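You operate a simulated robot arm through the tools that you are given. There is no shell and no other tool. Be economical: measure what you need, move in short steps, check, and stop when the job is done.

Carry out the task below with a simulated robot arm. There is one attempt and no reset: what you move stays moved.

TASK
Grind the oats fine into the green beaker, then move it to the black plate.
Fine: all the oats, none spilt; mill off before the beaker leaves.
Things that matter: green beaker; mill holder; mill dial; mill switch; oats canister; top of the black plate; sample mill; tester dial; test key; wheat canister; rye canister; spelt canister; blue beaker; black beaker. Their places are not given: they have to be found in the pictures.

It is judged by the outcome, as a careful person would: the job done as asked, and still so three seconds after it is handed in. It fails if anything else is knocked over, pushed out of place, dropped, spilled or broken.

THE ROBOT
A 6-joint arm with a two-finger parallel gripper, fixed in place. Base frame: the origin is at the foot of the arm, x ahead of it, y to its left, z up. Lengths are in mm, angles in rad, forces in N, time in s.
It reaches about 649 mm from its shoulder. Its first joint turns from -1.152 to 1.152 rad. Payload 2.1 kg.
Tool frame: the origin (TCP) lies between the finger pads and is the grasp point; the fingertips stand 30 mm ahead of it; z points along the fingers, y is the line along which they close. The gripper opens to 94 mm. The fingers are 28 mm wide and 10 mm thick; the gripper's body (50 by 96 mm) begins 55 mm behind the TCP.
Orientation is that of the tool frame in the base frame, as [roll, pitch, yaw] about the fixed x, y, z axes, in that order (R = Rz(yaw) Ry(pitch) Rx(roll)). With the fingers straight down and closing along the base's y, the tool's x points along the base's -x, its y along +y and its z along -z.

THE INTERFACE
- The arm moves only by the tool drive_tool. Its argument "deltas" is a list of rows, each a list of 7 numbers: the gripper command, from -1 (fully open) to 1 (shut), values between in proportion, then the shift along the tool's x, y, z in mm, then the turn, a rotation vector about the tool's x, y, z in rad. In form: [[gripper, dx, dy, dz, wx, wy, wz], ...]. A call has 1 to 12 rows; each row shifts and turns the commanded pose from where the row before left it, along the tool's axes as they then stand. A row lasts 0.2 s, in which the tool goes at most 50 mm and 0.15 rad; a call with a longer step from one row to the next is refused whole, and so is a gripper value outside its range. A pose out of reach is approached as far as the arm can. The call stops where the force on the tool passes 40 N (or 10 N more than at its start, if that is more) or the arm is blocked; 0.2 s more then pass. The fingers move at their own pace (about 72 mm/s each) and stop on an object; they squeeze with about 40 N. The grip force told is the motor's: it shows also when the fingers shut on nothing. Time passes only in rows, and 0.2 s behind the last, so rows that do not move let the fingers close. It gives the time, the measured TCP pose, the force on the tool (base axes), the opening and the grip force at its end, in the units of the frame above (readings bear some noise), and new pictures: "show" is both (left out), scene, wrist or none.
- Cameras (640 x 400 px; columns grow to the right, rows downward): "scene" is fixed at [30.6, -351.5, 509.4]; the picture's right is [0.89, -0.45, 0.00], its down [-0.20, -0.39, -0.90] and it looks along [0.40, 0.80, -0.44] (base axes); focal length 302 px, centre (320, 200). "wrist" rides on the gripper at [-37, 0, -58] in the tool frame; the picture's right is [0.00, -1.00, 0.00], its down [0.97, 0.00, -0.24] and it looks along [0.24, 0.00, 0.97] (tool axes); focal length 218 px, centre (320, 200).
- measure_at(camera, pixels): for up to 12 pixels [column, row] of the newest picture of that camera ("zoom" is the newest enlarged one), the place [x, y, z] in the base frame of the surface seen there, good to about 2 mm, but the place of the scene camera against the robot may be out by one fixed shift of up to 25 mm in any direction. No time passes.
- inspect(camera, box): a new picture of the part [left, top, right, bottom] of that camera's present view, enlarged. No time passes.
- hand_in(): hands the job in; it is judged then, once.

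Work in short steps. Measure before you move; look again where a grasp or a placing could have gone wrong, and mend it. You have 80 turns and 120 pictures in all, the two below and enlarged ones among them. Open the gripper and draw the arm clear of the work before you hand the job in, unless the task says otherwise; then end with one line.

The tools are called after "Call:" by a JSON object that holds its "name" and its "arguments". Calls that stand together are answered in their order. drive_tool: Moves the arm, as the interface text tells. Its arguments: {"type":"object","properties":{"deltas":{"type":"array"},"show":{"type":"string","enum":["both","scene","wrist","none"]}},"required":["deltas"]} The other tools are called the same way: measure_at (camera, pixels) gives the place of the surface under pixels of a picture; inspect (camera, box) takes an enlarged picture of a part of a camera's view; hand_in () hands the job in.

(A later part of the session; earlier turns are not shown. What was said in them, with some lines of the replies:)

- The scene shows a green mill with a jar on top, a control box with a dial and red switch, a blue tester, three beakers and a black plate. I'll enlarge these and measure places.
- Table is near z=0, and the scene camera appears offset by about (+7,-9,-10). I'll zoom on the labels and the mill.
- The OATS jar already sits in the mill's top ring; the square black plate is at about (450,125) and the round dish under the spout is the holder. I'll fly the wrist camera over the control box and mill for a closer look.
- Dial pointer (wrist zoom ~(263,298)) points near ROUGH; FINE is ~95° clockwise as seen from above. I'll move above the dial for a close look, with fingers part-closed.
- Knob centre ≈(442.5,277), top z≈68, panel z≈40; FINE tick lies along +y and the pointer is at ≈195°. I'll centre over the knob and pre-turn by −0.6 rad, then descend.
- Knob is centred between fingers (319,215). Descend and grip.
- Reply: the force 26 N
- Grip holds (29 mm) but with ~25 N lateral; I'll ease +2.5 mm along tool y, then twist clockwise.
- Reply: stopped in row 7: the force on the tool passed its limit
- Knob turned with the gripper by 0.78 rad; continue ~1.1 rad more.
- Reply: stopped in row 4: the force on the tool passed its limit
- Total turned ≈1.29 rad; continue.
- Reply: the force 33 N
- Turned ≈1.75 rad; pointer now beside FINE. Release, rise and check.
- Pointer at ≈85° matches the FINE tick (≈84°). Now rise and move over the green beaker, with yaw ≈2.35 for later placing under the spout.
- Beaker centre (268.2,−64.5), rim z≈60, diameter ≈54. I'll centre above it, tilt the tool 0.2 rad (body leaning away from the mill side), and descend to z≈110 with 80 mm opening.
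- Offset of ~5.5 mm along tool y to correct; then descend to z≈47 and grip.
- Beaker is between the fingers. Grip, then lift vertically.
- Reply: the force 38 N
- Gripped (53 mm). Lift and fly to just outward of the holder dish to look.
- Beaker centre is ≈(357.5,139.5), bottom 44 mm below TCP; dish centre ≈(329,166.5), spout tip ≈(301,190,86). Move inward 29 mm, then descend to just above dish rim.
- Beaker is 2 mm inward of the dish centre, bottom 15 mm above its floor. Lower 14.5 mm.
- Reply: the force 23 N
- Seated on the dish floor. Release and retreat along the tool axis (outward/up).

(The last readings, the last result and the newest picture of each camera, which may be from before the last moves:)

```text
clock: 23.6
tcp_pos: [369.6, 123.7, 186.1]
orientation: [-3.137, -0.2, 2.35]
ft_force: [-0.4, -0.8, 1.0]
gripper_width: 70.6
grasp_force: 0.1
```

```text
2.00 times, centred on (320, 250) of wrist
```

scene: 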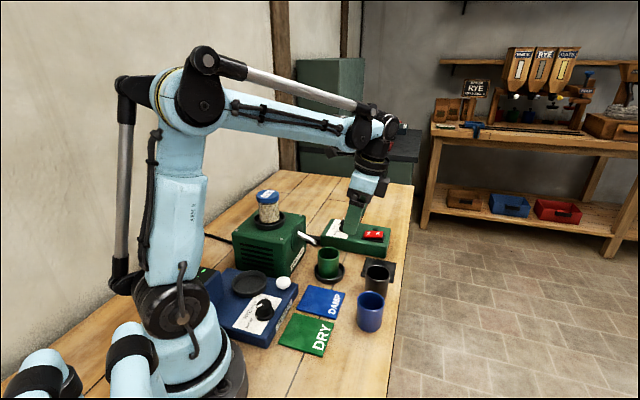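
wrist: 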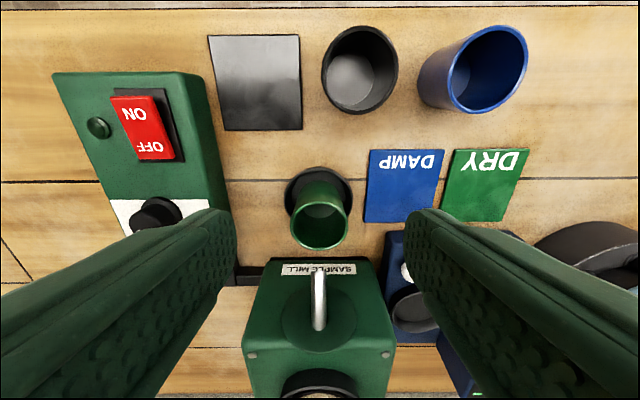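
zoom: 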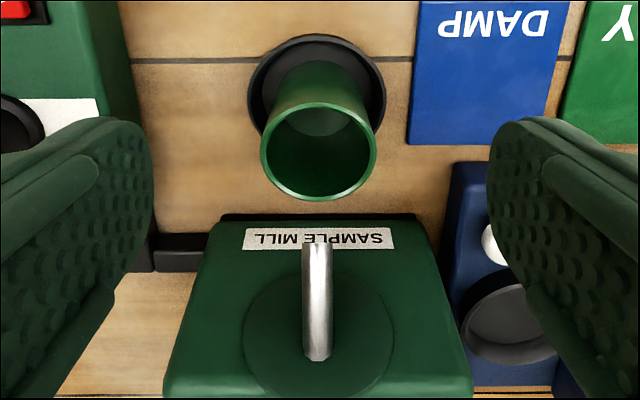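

Beaker stands centred in the holder, laterally aligned with the spout. Next: the switch ON end (≈(496,198,55)). Close fingers, move over it.

Call:
{"name": "drive_tool", "arguments": {"deltas": [[0, -8.5, 35.4, -1.75, 0, 0, 0], [1, -8.5, 35.4, -1.75, 0, 0, 0], [1, -8.5, 35.4, -1.75, 0, 0, 0], [1, -8.5, 35.4, -1.75, 0, 0, 0], [1, -6.6, 0, 32.3, 0, 0, 0], [1, -6.6, 0, 32.3, 0, 0, 0], [1, 0, 0, 0, 0, 0, 0]], "show": "wrist"}}

Call:
{"name": "inspect", "arguments": {"camera": "scene", "box": [300, 185, 420, 275]}}

```text
clock: 25.2
tcp_pos: [495.5, 200.4, 120.0]
orientation: [-3.14, -0.201, 2.349]
ft_force: [-0.2, -0.2, -0.7]
gripper_width: 0.0
grasp_force: 33.2
```

wrist: 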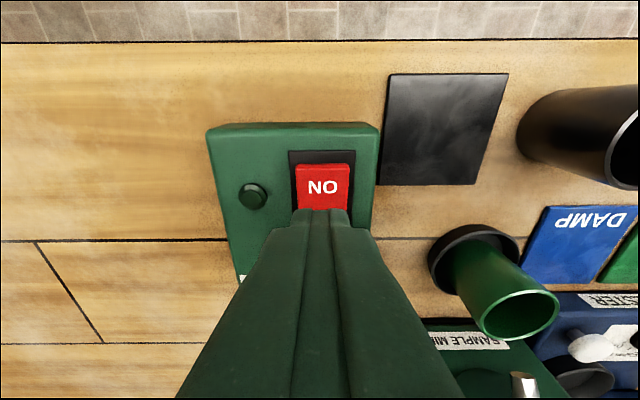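

```text
4.44 times, centred on (360, 230) of scene
```

zoom: 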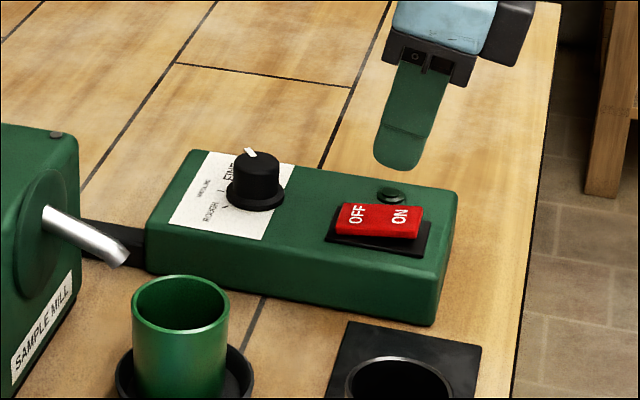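

Call:
{"name": "measure_at", "arguments": {"camera": "wrist", "pixels": [[323, 186], [323, 166], [323, 203], [300, 186], [346, 186], [310, 211], [335, 211], [323, 215]]}}

```text
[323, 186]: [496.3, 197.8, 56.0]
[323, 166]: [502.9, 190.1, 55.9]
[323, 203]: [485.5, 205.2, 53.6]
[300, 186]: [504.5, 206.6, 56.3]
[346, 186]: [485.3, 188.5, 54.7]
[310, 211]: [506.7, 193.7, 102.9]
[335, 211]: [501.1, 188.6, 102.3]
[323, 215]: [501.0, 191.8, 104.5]
```

Shift 6 mm outward and press down on ON.

Call:
{"name": "drive_tool", "arguments": {"deltas": [[1, -5.9, -1, -1.2, 0, 0, 0], [1, -3, 0, 14.7, 0, 0, 0], [1, -2.6, 0, 12.7, 0, 0, 0], [1, -0.6, 0, 2.9, 0, 0, 0], [1, -0.6, 0, 2.9, 0, 0, 0], [1, -0.6, 0, 2.9, 0, 0, 0], [1, -0.4, 0, 2, 0, 0, 0]], "show": "wrist"}}

Call:
{"name": "inspect", "arguments": {"camera": "scene", "box": [300, 185, 420, 275]}}

```text
clock: 26.8
tcp_pos: [498.4, 194.3, 80.7]
orientation: [3.141, -0.2, 2.35]
ft_force: [7.8, 0.0, 29.2]
gripper_width: 0.1
grasp_force: 32.7
```

wrist: 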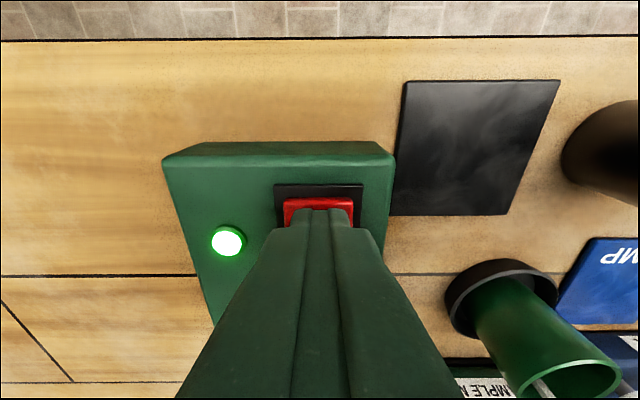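

```text
4.44 times, centred on (360, 230) of scene
```

zoom: 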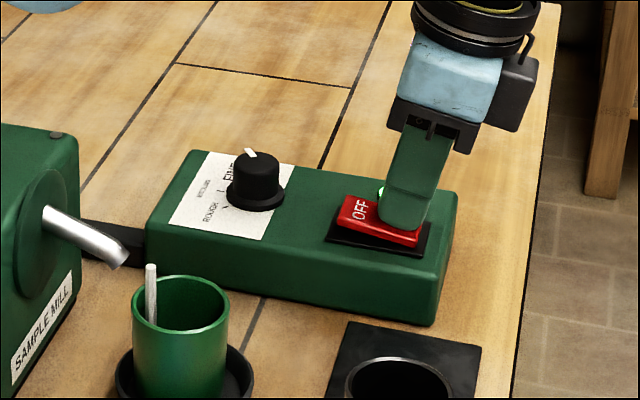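

Lamp is green and a stream falls into the beaker. Raise and wait beside the OFF end, watching the flow.

Call:
{"name": "drive_tool", "arguments": {"deltas": [[1, 3, 0, -15, 0, 0, 0], [1, 6, 0, -25, 0, 0, 0], [1, 0, 0, 0, 0, 0, 0], [1, 0, 0, 0, 0, 0, 0]], "show": "wrist"}}

Call:
{"name": "inspect", "arguments": {"camera": "scene", "box": [240, 180, 360, 290]}}

```text
clock: 27.8
tcp_pos: [496.5, 193.5, 121.2]
orientation: [-3.141, -0.202, 2.347]
ft_force: [0.6, 0.0, -0.5]
gripper_width: 0.1
grasp_force: 32.8
```

wrist: 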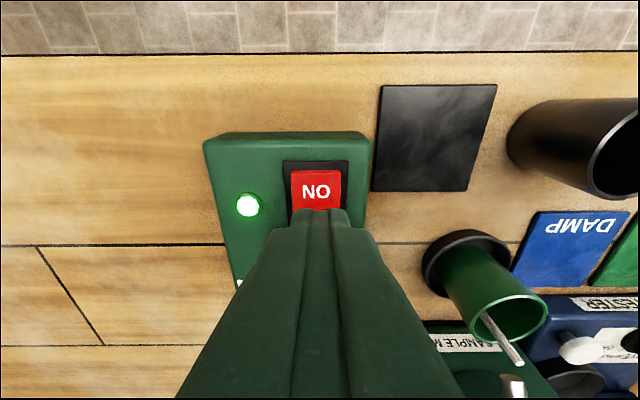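

```text
3.64 times, centred on (300, 235) of scene
```

zoom: 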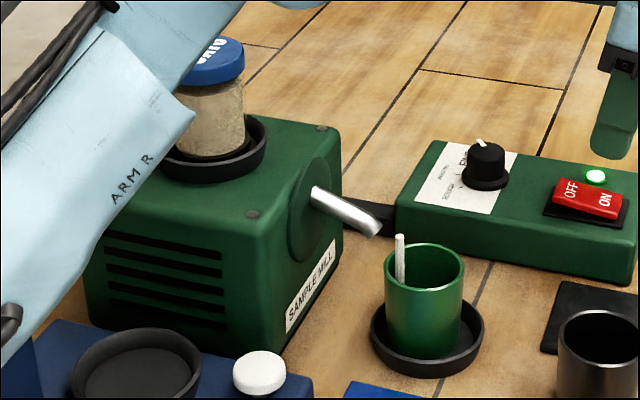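

The stream lands inside the beaker. Shift over the OFF end and wait.

Call:
{"name": "drive_tool", "arguments": {"deltas": [[1, 12.8, 1, 2.6, 0, 0, 0], [1, 12.8, 1, 2.6, 0, 0, 0], [1, 0, 0, 0, 0, 0, 0], [1, 0, 0, 0, 0, 0, 0], [1, 0, 0, 0, 0, 0, 0], [1, 0, 0, 0, 0, 0, 0], [1, 0, 0, 0, 0, 0, 0], [1, 0, 0, 0, 0, 0, 0], [1, 0, 0, 0, 0, 0, 0], [1, 0, 0, 0, 0, 0, 0], [1, 0, 0, 0, 0, 0, 0], [1, 0, 0, 0, 0, 0, 0]], "show": "none"}}

Call:
{"name": "inspect", "arguments": {"camera": "scene", "box": [240, 180, 360, 290]}}

```text
clock: 30.4
tcp_pos: [482.0, 213.3, 120.9]
orientation: [-3.139, -0.201, 2.348]
ft_force: [0.2, 0.7, 0.3]
gripper_width: 0.1
grasp_force: 33.0
```

```text
3.64 times, centred on (300, 235) of scene
```

zoom: 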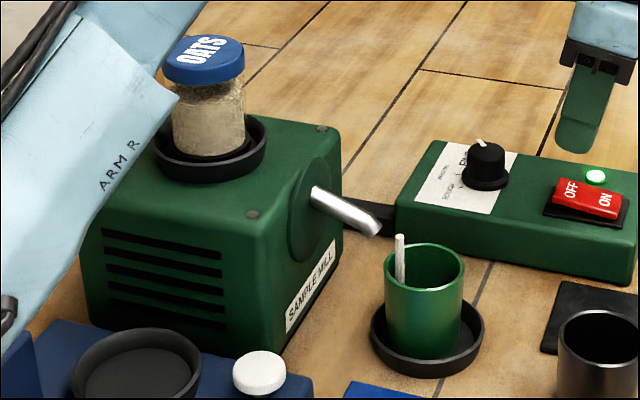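

Still flowing; the canister level is slowly falling. Keep waiting.

Call:
{"name": "drive_tool", "arguments": {"deltas": [[1, 0, 0, 0, 0, 0, 0], [1, 0, 0, 0, 0, 0, 0], [1, 0, 0, 0, 0, 0, 0], [1, 0, 0, 0, 0, 0, 0], [1, 0, 0, 0, 0, 0, 0], [1, 0, 0, 0, 0, 0, 0], [1, 0, 0, 0, 0, 0, 0], [1, 0, 0, 0, 0, 0, 0], [1, 0, 0, 0, 0, 0, 0], [1, 0, 0, 0, 0, 0, 0], [1, 0, 0, 0, 0, 0, 0], [1, 0, 0, 0, 0, 0, 0]], "show": "none"}}

Call:
{"name": "drive_tool", "arguments": {"deltas": [[1, 0, 0, 0, 0, 0, 0], [1, 0, 0, 0, 0, 0, 0], [1, 0, 0, 0, 0, 0, 0], [1, 0, 0, 0, 0, 0, 0], [1, 0, 0, 0, 0, 0, 0], [1, 0, 0, 0, 0, 0, 0], [1, 0, 0, 0, 0, 0, 0], [1, 0, 0, 0, 0, 0, 0], [1, 0, 0, 0, 0, 0, 0], [1, 0, 0, 0, 0, 0, 0], [1, 0, 0, 0, 0, 0, 0], [1, 0, 0, 0, 0, 0, 0]], "show": "none"}}

Call:
{"name": "inspect", "arguments": {"camera": "scene", "box": [240, 180, 360, 290]}}

```text
clock: 33.0
tcp_pos: [481.3, 213.8, 121.1]
orientation: [-3.139, -0.202, 2.347]
ft_force: [0.1, -0.8, 0.1]
gripper_width: 0.3
grasp_force: 33.3
```

```text
clock: 35.6
tcp_pos: [480.2, 213.2, 120.2]
orientation: [-3.14, -0.202, 2.35]
ft_force: [0.2, 0.5, 0.0]
gripper_width: 0.1
grasp_force: 33.1
```

```text
3.64 times, centred on (300, 235) of scene
```

zoom: 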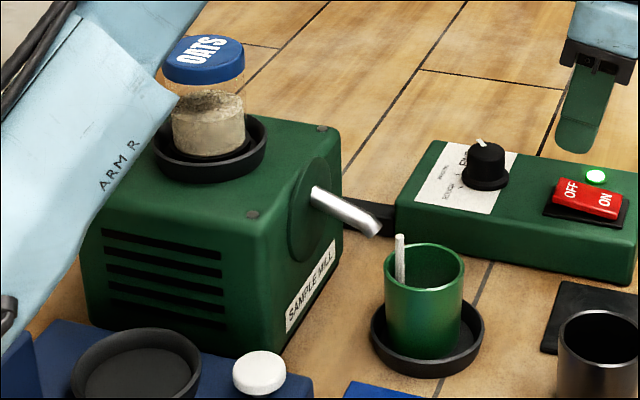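

Call:
{"name": "drive_tool", "arguments": {"deltas": [[1, 0, 0, 0, 0, 0, 0], [1, 0, 0, 0, 0, 0, 0], [1, 0, 0, 0, 0, 0, 0], [1, 0, 0, 0, 0, 0, 0], [1, 0, 0, 0, 0, 0, 0], [1, 0, 0, 0, 0, 0, 0], [1, 0, 0, 0, 0, 0, 0], [1, 0, 0, 0, 0, 0, 0], [1, 0, 0, 0, 0, 0, 0], [1, 0, 0, 0, 0, 0, 0], [1, 0, 0, 0, 0, 0, 0], [1, 0, 0, 0, 0, 0, 0]], "show": "none"}}

Call:
{"name": "drive_tool", "arguments": {"deltas": [[1, 0, 0, 0, 0, 0, 0], [1, 0, 0, 0, 0, 0, 0], [1, 0, 0, 0, 0, 0, 0], [1, 0, 0, 0, 0, 0, 0], [1, 0, 0, 0, 0, 0, 0], [1, 0, 0, 0, 0, 0, 0], [1, 0, 0, 0, 0, 0, 0], [1, 0, 0, 0, 0, 0, 0], [1, 0, 0, 0, 0, 0, 0], [1, 0, 0, 0, 0, 0, 0], [1, 0, 0, 0, 0, 0, 0], [1, 0, 0, 0, 0, 0, 0]], "show": "none"}}

Call:
{"name": "inspect", "arguments": {"camera": "scene", "box": [240, 180, 360, 290]}}

```text
clock: 38.2
tcp_pos: [480.7, 213.3, 121.8]
orientation: [-3.14, -0.2, 2.351]
ft_force: [0.3, 0.9, -0.1]
gripper_width: 0.0
grasp_force: 32.8
```

```text
clock: 40.8
tcp_pos: [481.3, 213.3, 121.1]
orientation: [-3.139, -0.201, 2.35]
ft_force: [-0.1, 0.4, -0.8]
gripper_width: 0.0
grasp_force: 32.8
```

```text
3.64 times, centred on (300, 235) of scene
```

zoom: 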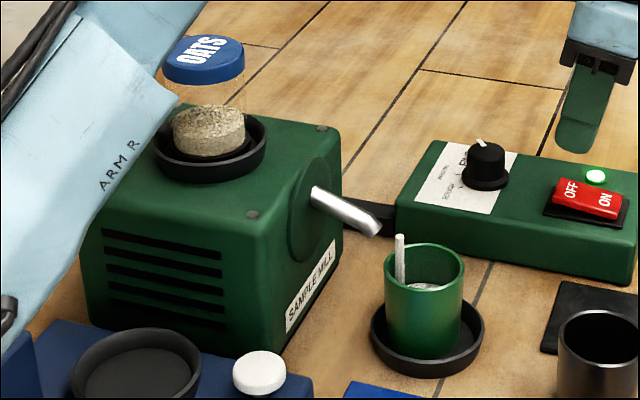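

Call:
{"name": "drive_tool", "arguments": {"deltas": [[1, 0, 0, 0, 0, 0, 0], [1, 0, 0, 0, 0, 0, 0], [1, 0, 0, 0, 0, 0, 0], [1, 0, 0, 0, 0, 0, 0], [1, 0, 0, 0, 0, 0, 0], [1, 0, 0, 0, 0, 0, 0], [1, 0, 0, 0, 0, 0, 0], [1, 0, 0, 0, 0, 0, 0], [1, 0, 0, 0, 0, 0, 0], [1, 0, 0, 0, 0, 0, 0], [1, 0, 0, 0, 0, 0, 0], [1, 0, 0, 0, 0, 0, 0]], "show": "none"}}

Call:
{"name": "drive_tool", "arguments": {"deltas": [[1, 0, 0, 0, 0, 0, 0], [1, 0, 0, 0, 0, 0, 0], [1, 0, 0, 0, 0, 0, 0], [1, 0, 0, 0, 0, 0, 0], [1, 0, 0, 0, 0, 0, 0], [1, 0, 0, 0, 0, 0, 0], [1, 0, 0, 0, 0, 0, 0], [1, 0, 0, 0, 0, 0, 0], [1, 0, 0, 0, 0, 0, 0], [1, 0, 0, 0, 0, 0, 0], [1, 0, 0, 0, 0, 0, 0], [1, 0, 0, 0, 0, 0, 0]], "show": "none"}}

Call:
{"name": "inspect", "arguments": {"camera": "scene", "box": [240, 180, 360, 290]}}

```text
clock: 43.4
tcp_pos: [480.7, 214.1, 120.4]
orientation: [-3.14, -0.202, 2.349]
ft_force: [-0.5, -0.2, 0.6]
gripper_width: 0.2
grasp_force: 33.2
```

```text
clock: 46.0
tcp_pos: [480.9, 214.1, 119.4]
orientation: [-3.141, -0.2, 2.35]
ft_force: [-1.3, -0.3, -0.3]
gripper_width: 0.0
grasp_force: 32.6
```

```text
3.64 times, centred on (300, 235) of scene
```

zoom: 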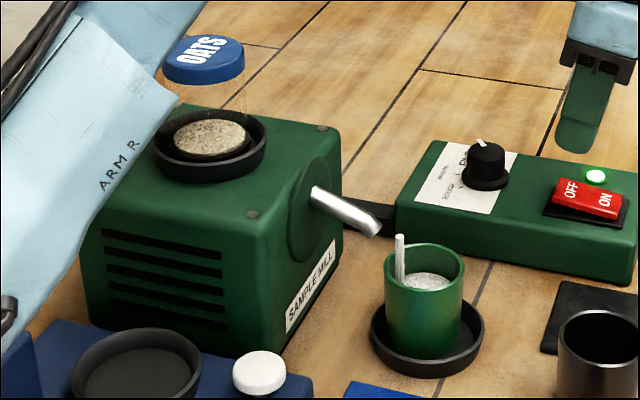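

Nearly empty. A few more seconds.

Call:
{"name": "drive_tool", "arguments": {"deltas": [[1, 0, 0, 0, 0, 0, 0], [1, 0, 0, 0, 0, 0, 0], [1, 0, 0, 0, 0, 0, 0], [1, 0, 0, 0, 0, 0, 0], [1, 0, 0, 0, 0, 0, 0], [1, 0, 0, 0, 0, 0, 0], [1, 0, 0, 0, 0, 0, 0], [1, 0, 0, 0, 0, 0, 0], [1, 0, 0, 0, 0, 0, 0], [1, 0, 0, 0, 0, 0, 0], [1, 0, 0, 0, 0, 0, 0], [1, 0, 0, 0, 0, 0, 0]], "show": "none"}}

Call:
{"name": "inspect", "arguments": {"camera": "scene", "box": [240, 180, 360, 290]}}

```text
clock: 48.6
tcp_pos: [481.1, 212.9, 119.6]
orientation: [-3.14, -0.201, 2.348]
ft_force: [0.2, -0.3, 0.4]
gripper_width: 0.0
grasp_force: 32.5
```

```text
3.64 times, centred on (300, 235) of scene
```

zoom: 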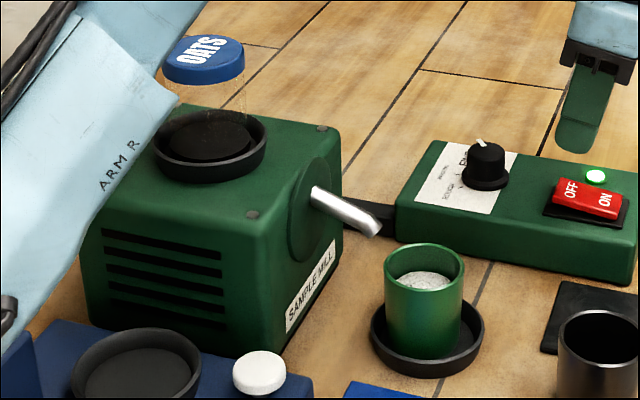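

Canister empty and the stream has stopped. Press OFF.

Call:
{"name": "drive_tool", "arguments": {"deltas": [[1, 3, 0, 0.6, 0, 0, 0], [1, -3, 0, 14.7, 0, 0, 0], [1, -2.6, 0, 12.7, 0, 0, 0], [1, -0.6, 0, 2.9, 0, 0, 0], [1, -0.6, 0, 2.9, 0, 0, 0], [1, -0.6, 0, 2.9, 0, 0, 0], [1, -0.4, 0, 2, 0, 0, 0]], "show": "none"}}

Call:
{"name": "inspect", "arguments": {"camera": "scene", "box": [300, 185, 420, 275]}}

```text
clock: 50.4
tcp_pos: [477.7, 216.9, 84.5]
orientation: [-3.138, -0.202, 2.349]
ft_force: [0.8, -0.6, 6.4]
gripper_width: 0.0
grasp_force: 33.4
stopped in row 7: the force on the tool passed its limit (the readings are from after the stop); the commanded pose is now the measured one
```

```text
4.44 times, centred on (360, 230) of scene
```

zoom: 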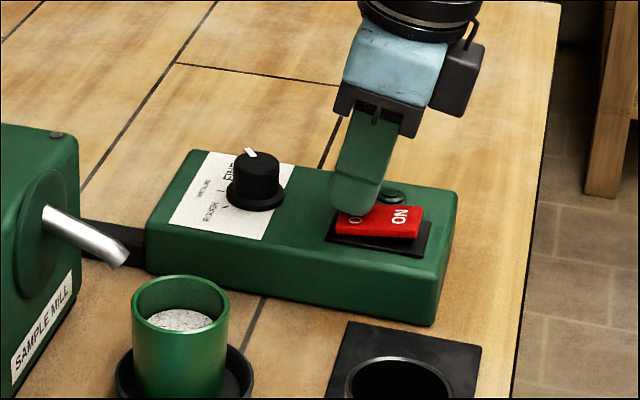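

Lamp dark, rocker back to OFF. Lift and return to the hover pose outside the beaker, gripper opened.

Call:
{"name": "drive_tool", "arguments": {"deltas": [[1, 6.7, 0, -33, 0, 0, 0], [0.5, 6.7, 0, -33, 0, 0, 0], [-0.2, 6.7, 0, -33, 0, 0, 0], [-0.5, 2.4, -35.6, 0.5, 0, 0, 0], [-0.5, 2.4, -35.6, 0.5, 0, 0, 0], [-0.5, 2.4, -35.6, 0.5, 0, 0, 0], [-0.5, 2.4, -35.6, 0.5, 0, 0, 0], [-0.5, 0, 0, 0, 0, 0, 0]], "show": "both"}}

```text
clock: 52.2
tcp_pos: [370.0, 123.3, 186.6]
orientation: [-3.137, -0.202, 2.349]
ft_force: [-0.6, -0.1, -0.1]
gripper_width: 70.5
grasp_force: 0.1
```

scene: 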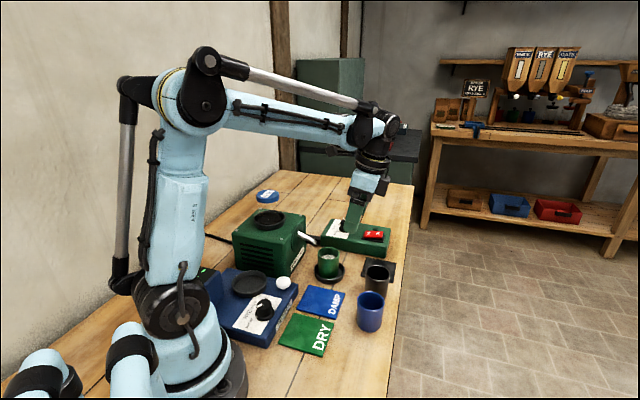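
wrist: 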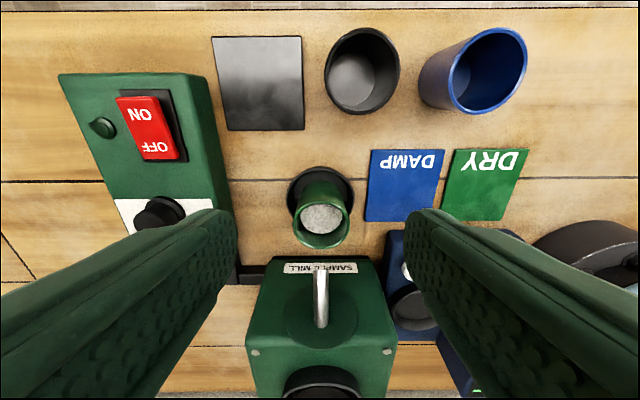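

Off, beaker filled, undisturbed. Retrace the path down onto the beaker.

Call:
{"name": "drive_tool", "arguments": {"deltas": [[-0.5, 0, -1, 45, 0, 0, 0], [-0.5, 20, 0, 40, 0, 0, 0], [-0.5, 10, 0, 40, 0, 0, 0], [-0.5, 0, 0, 0, 0, 0, 0]], "show": "wrist"}}

```text
clock: 53.2
tcp_pos: [330.2, 161.6, 69.1]
orientation: [-3.139, -0.201, 2.349]
ft_force: [0.6, -0.2, 0.4]
gripper_width: 70.5
grasp_force: 0.1
```

wrist: 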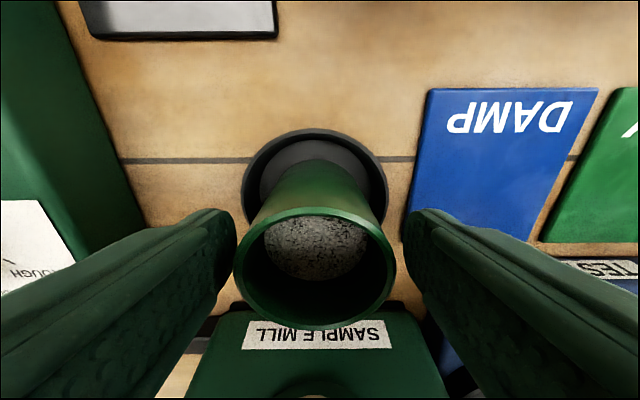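

Beaker sits ~2 mm toward +y; correct, lower 19 mm and grip.

Call:
{"name": "drive_tool", "arguments": {"deltas": [[-0.5, 0, 2, 0, 0, 0, 0], [-0.5, 1, 0, 10, 0, 0, 0], [-0.5, 1, 0, 8, 0, 0, 0], [0.3, 0, 0, 0, 0, 0, 0], [0.3, 0, 0, 0, 0, 0, 0], [0.3, 0, 0, 0, 0, 0, 0]], "show": "wrist"}}

```text
clock: 54.6
tcp_pos: [326.5, 168.6, 52.7]
orientation: [-3.138, -0.202, 2.35]
ft_force: [-1.8, -0.7, 2.4]
gripper_width: 52.6
grasp_force: 39.9
```

wrist: 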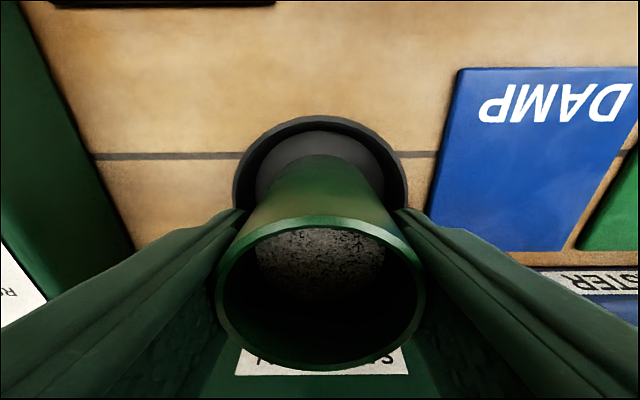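

Gripped. Lift 15 mm clear of the dish rim (below the spout), slide outward, then raise gently.

Call:
{"name": "drive_tool", "arguments": {"deltas": [[0.3, 1.6, 0, -7.8, 0, 0, 0], [0.3, 1.4, 0, -7, 0, 0, 0], [0.3, -8, 0, -1.6, 0, 0, 0], [0.3, -13, 0, -2.7, 0, 0, 0], [0.3, -13, 0, -2.7, 0, 0, 0], [0.3, 3, 0, -15, 0, 0, 0], [0.3, 4, 0, -20, 0, 0, 0], [0.3, 4, 0, -20, 0, 0, 0], [0.3, 2, 0, -10, 0, 0, 0], [0.3, 0, 0, 0, 0, 0, 0]], "show": "both"}}

```text
clock: 56.8
tcp_pos: [352.0, 142.4, 134.9]
orientation: [-3.138, -0.201, 2.349]
ft_force: [-0.2, -0.1, -1.8]
gripper_width: 52.5
grasp_force: 39.3
```

scene: 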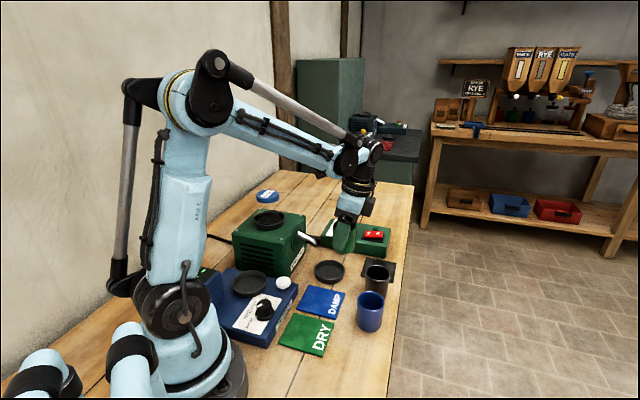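
wrist: 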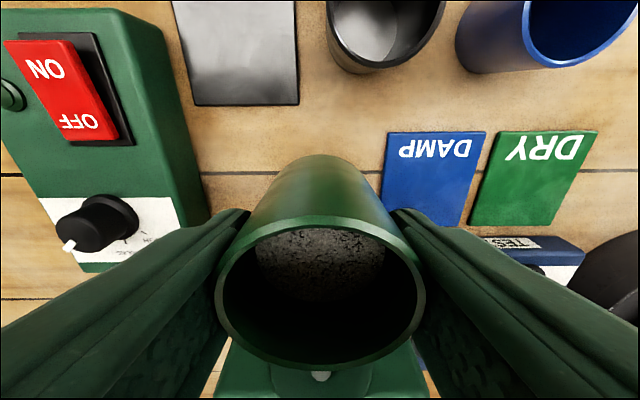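

Move over to above the black plate.

Call:
{"name": "drive_tool", "arguments": {"deltas": [[0.3, -12, 9, -2.4, 0, 0, 0], [0.3, -18, 13, -3.7, 0, 0, 0], [0.3, -18, 13, -3.7, 0, 0, 0], [0.3, -18, 13, -3.7, 0, 0, 0], [0.3, -13.6, 11.6, -2.8, 0, 0, 0], [0.3, 0, 0, 0, 0, 0, 0]], "show": "wrist"}}

Call:
{"name": "inspect", "arguments": {"camera": "scene", "box": [310, 185, 430, 295]}}

Call:
{"name": "measure_at", "arguments": {"camera": "zoom", "pixels": [[320, 270], [330, 268], [360, 300], [400, 300], [290, 300]]}}

```text
clock: 58.2
tcp_pos: [452.2, 127.6, 133.2]
orientation: [-3.138, -0.202, 2.348]
ft_force: [-0.5, -0.6, -0.7]
gripper_width: 52.8
grasp_force: 40.0
```

wrist: 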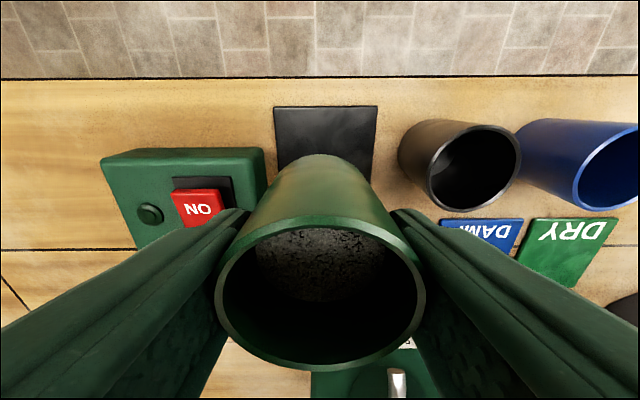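

```text
3.64 times, centred on (370, 240) of scene
```

zoom: 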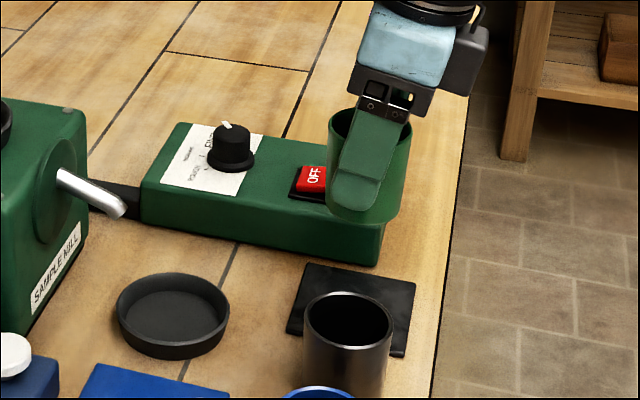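

```text
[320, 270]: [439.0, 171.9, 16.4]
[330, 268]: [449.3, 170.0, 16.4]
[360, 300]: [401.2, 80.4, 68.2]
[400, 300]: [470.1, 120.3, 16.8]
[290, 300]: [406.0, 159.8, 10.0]
```

Call:
{"name": "measure_at", "arguments": {"camera": "wrist", "pixels": [[278, 111], [374, 110], [369, 175], [278, 165], [320, 219], [320, 362], [434, 155], [519, 160], [475, 127], [465, 209], [402, 145], [255, 165]]}}

```text
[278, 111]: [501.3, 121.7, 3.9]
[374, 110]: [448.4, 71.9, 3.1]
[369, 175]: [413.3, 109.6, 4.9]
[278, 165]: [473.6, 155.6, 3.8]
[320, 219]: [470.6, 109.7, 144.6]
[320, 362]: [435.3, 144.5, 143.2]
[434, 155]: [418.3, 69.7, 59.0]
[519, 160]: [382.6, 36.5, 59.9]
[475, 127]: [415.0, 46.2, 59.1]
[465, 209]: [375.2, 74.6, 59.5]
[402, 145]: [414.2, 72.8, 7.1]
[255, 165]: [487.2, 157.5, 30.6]
```

Plate centre (448.6,123), beaker centre now (453,127), bottom z≈84; neighbouring clearances ~12 mm if I open only to 66 mm. Shift −4 mm along tool y and lower.

Call:
{"name": "drive_tool", "arguments": {"deltas": [[0.3, 0.3, -4, 0, 0, 0, 0], [0.3, -4, 0, 19.6, 0, 0, 0], [0.3, -4, 0, 19.6, 0, 0, 0], [0.3, -4, 0, 19.6, 0, 0, 0], [0.3, -2, 0, 9.8, 0, 0, 0], [0.3, 0, 0, 0, 0, 0, 0]], "show": "wrist"}}

Call:
{"name": "inspect", "arguments": {"camera": "scene", "box": [310, 185, 430, 295]}}

```text
clock: 59.6
tcp_pos: [447.6, 124.9, 64.6]
orientation: [-3.137, -0.203, 2.349]
ft_force: [-0.9, 0.3, -1.2]
gripper_width: 52.7
grasp_force: 39.6
```

wrist: 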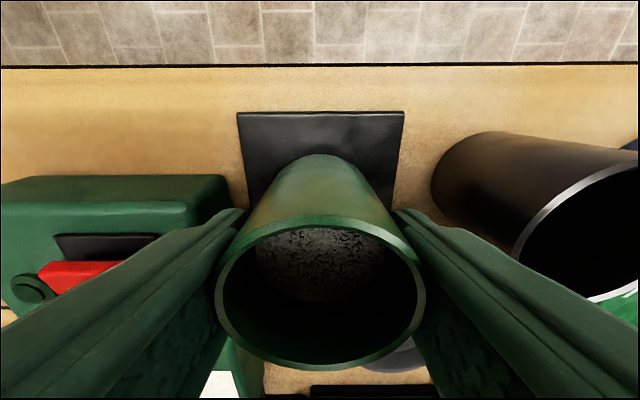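

```text
3.64 times, centred on (370, 240) of scene
```

zoom: 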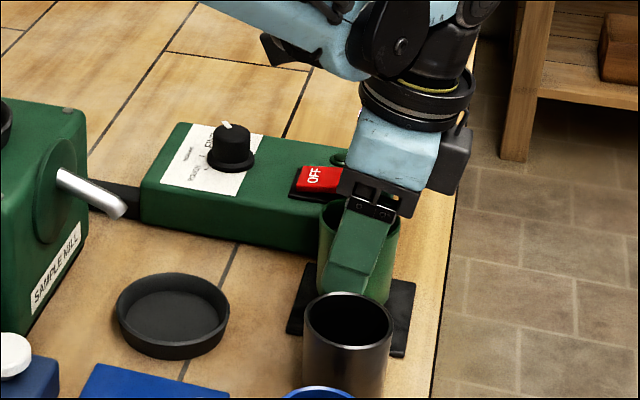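

Bottom ≈16 mm, plate top ≈4.3. Lower 11.5 mm in small steps.

Call:
{"name": "drive_tool", "arguments": {"deltas": [[0.3, -0.8, 0, 4, 0, 0, 0], [0.3, -0.8, 0, 4, 0, 0, 0], [0.3, -0.6, 0, 3, 0, 0, 0], [0.3, -0.2, 0, 1, 0, 0, 0]], "show": "wrist"}}

```text
clock: 60.6
tcp_pos: [448.4, 124.6, 51.3]
orientation: [-3.141, -0.205, 2.349]
ft_force: [3.8, 2.2, 34.9]
gripper_width: 52.9
grasp_force: 39.8
```

wrist: 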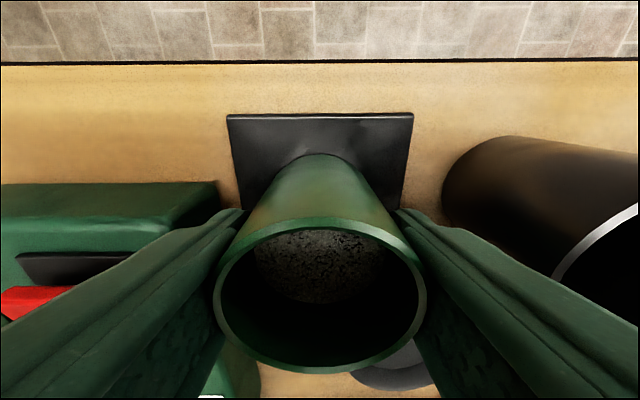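

Firm contact (35 N) on the plate. Ease up 1.5 mm, open to 66 mm, and retreat along the tool axis.

Call:
{"name": "drive_tool", "arguments": {"deltas": [[0.3, 0.3, 0, -1.5, 0, 0, 0], [-0.1, 0, 0, 0, 0, 0, 0], [-0.4, 0, 0, 0, 0, 0, 0], [-0.4, 0, 0, 0, 0, 0, 0], [-0.4, 0, 0, -15, 0, 0, 0], [-0.4, 0, 0, -30, 0, 0, 0], [-0.4, 0, 0, -40, 0, 0, 0], [-0.4, 0, 0, -45, 0, 0, 0], [-0.4, 20, 0, -40, 0, 0, 0], [-0.4, 0, 0, 0, 0, 0, 0]], "show": "both"}}

Call:
{"name": "inspect", "arguments": {"camera": "scene", "box": [225, 180, 425, 305]}}

```text
clock: 62.8
tcp_pos: [461.3, 115.6, 224.8]
orientation: [-3.138, -0.202, 2.35]
ft_force: [-1.1, -0.3, 0.1]
gripper_width: 66.0
grasp_force: 0.1
```

scene: 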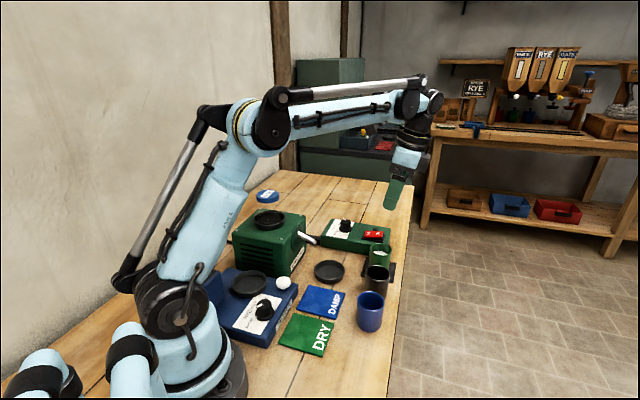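
wrist: 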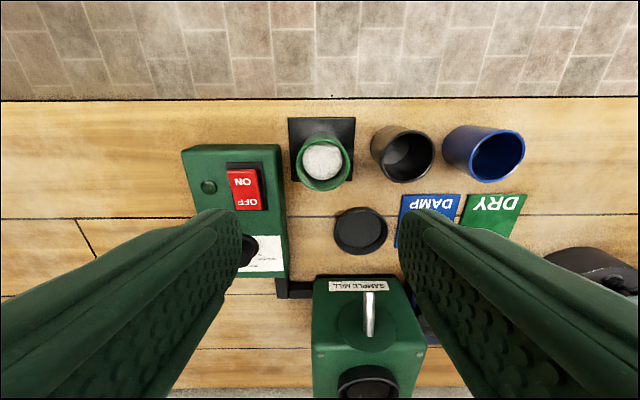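

```text
3.20 times, centred on (325, 242) of scene
```

zoom: 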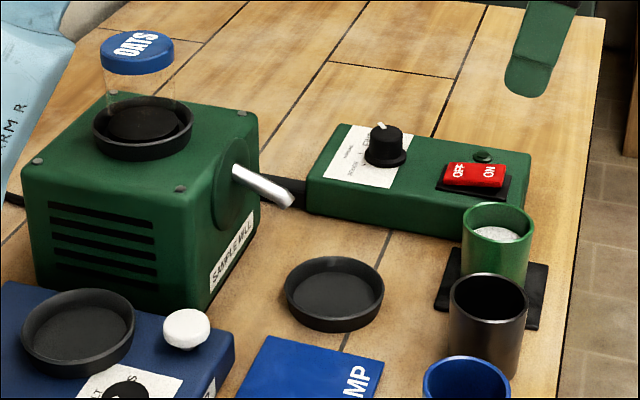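

The beaker stands upright on the black plate, full of oats. The mill is off, the canister is empty and nothing looks spilt. The gripper is open and clear, so I'm handing in.

Call:
{"name": "hand_in", "arguments": {}}

```text
The job is handed in.
```

The oats are ground on the fine setting into the green beaker, which now stands on the black plate; the mill was switched off first, and the pictures show no spill.
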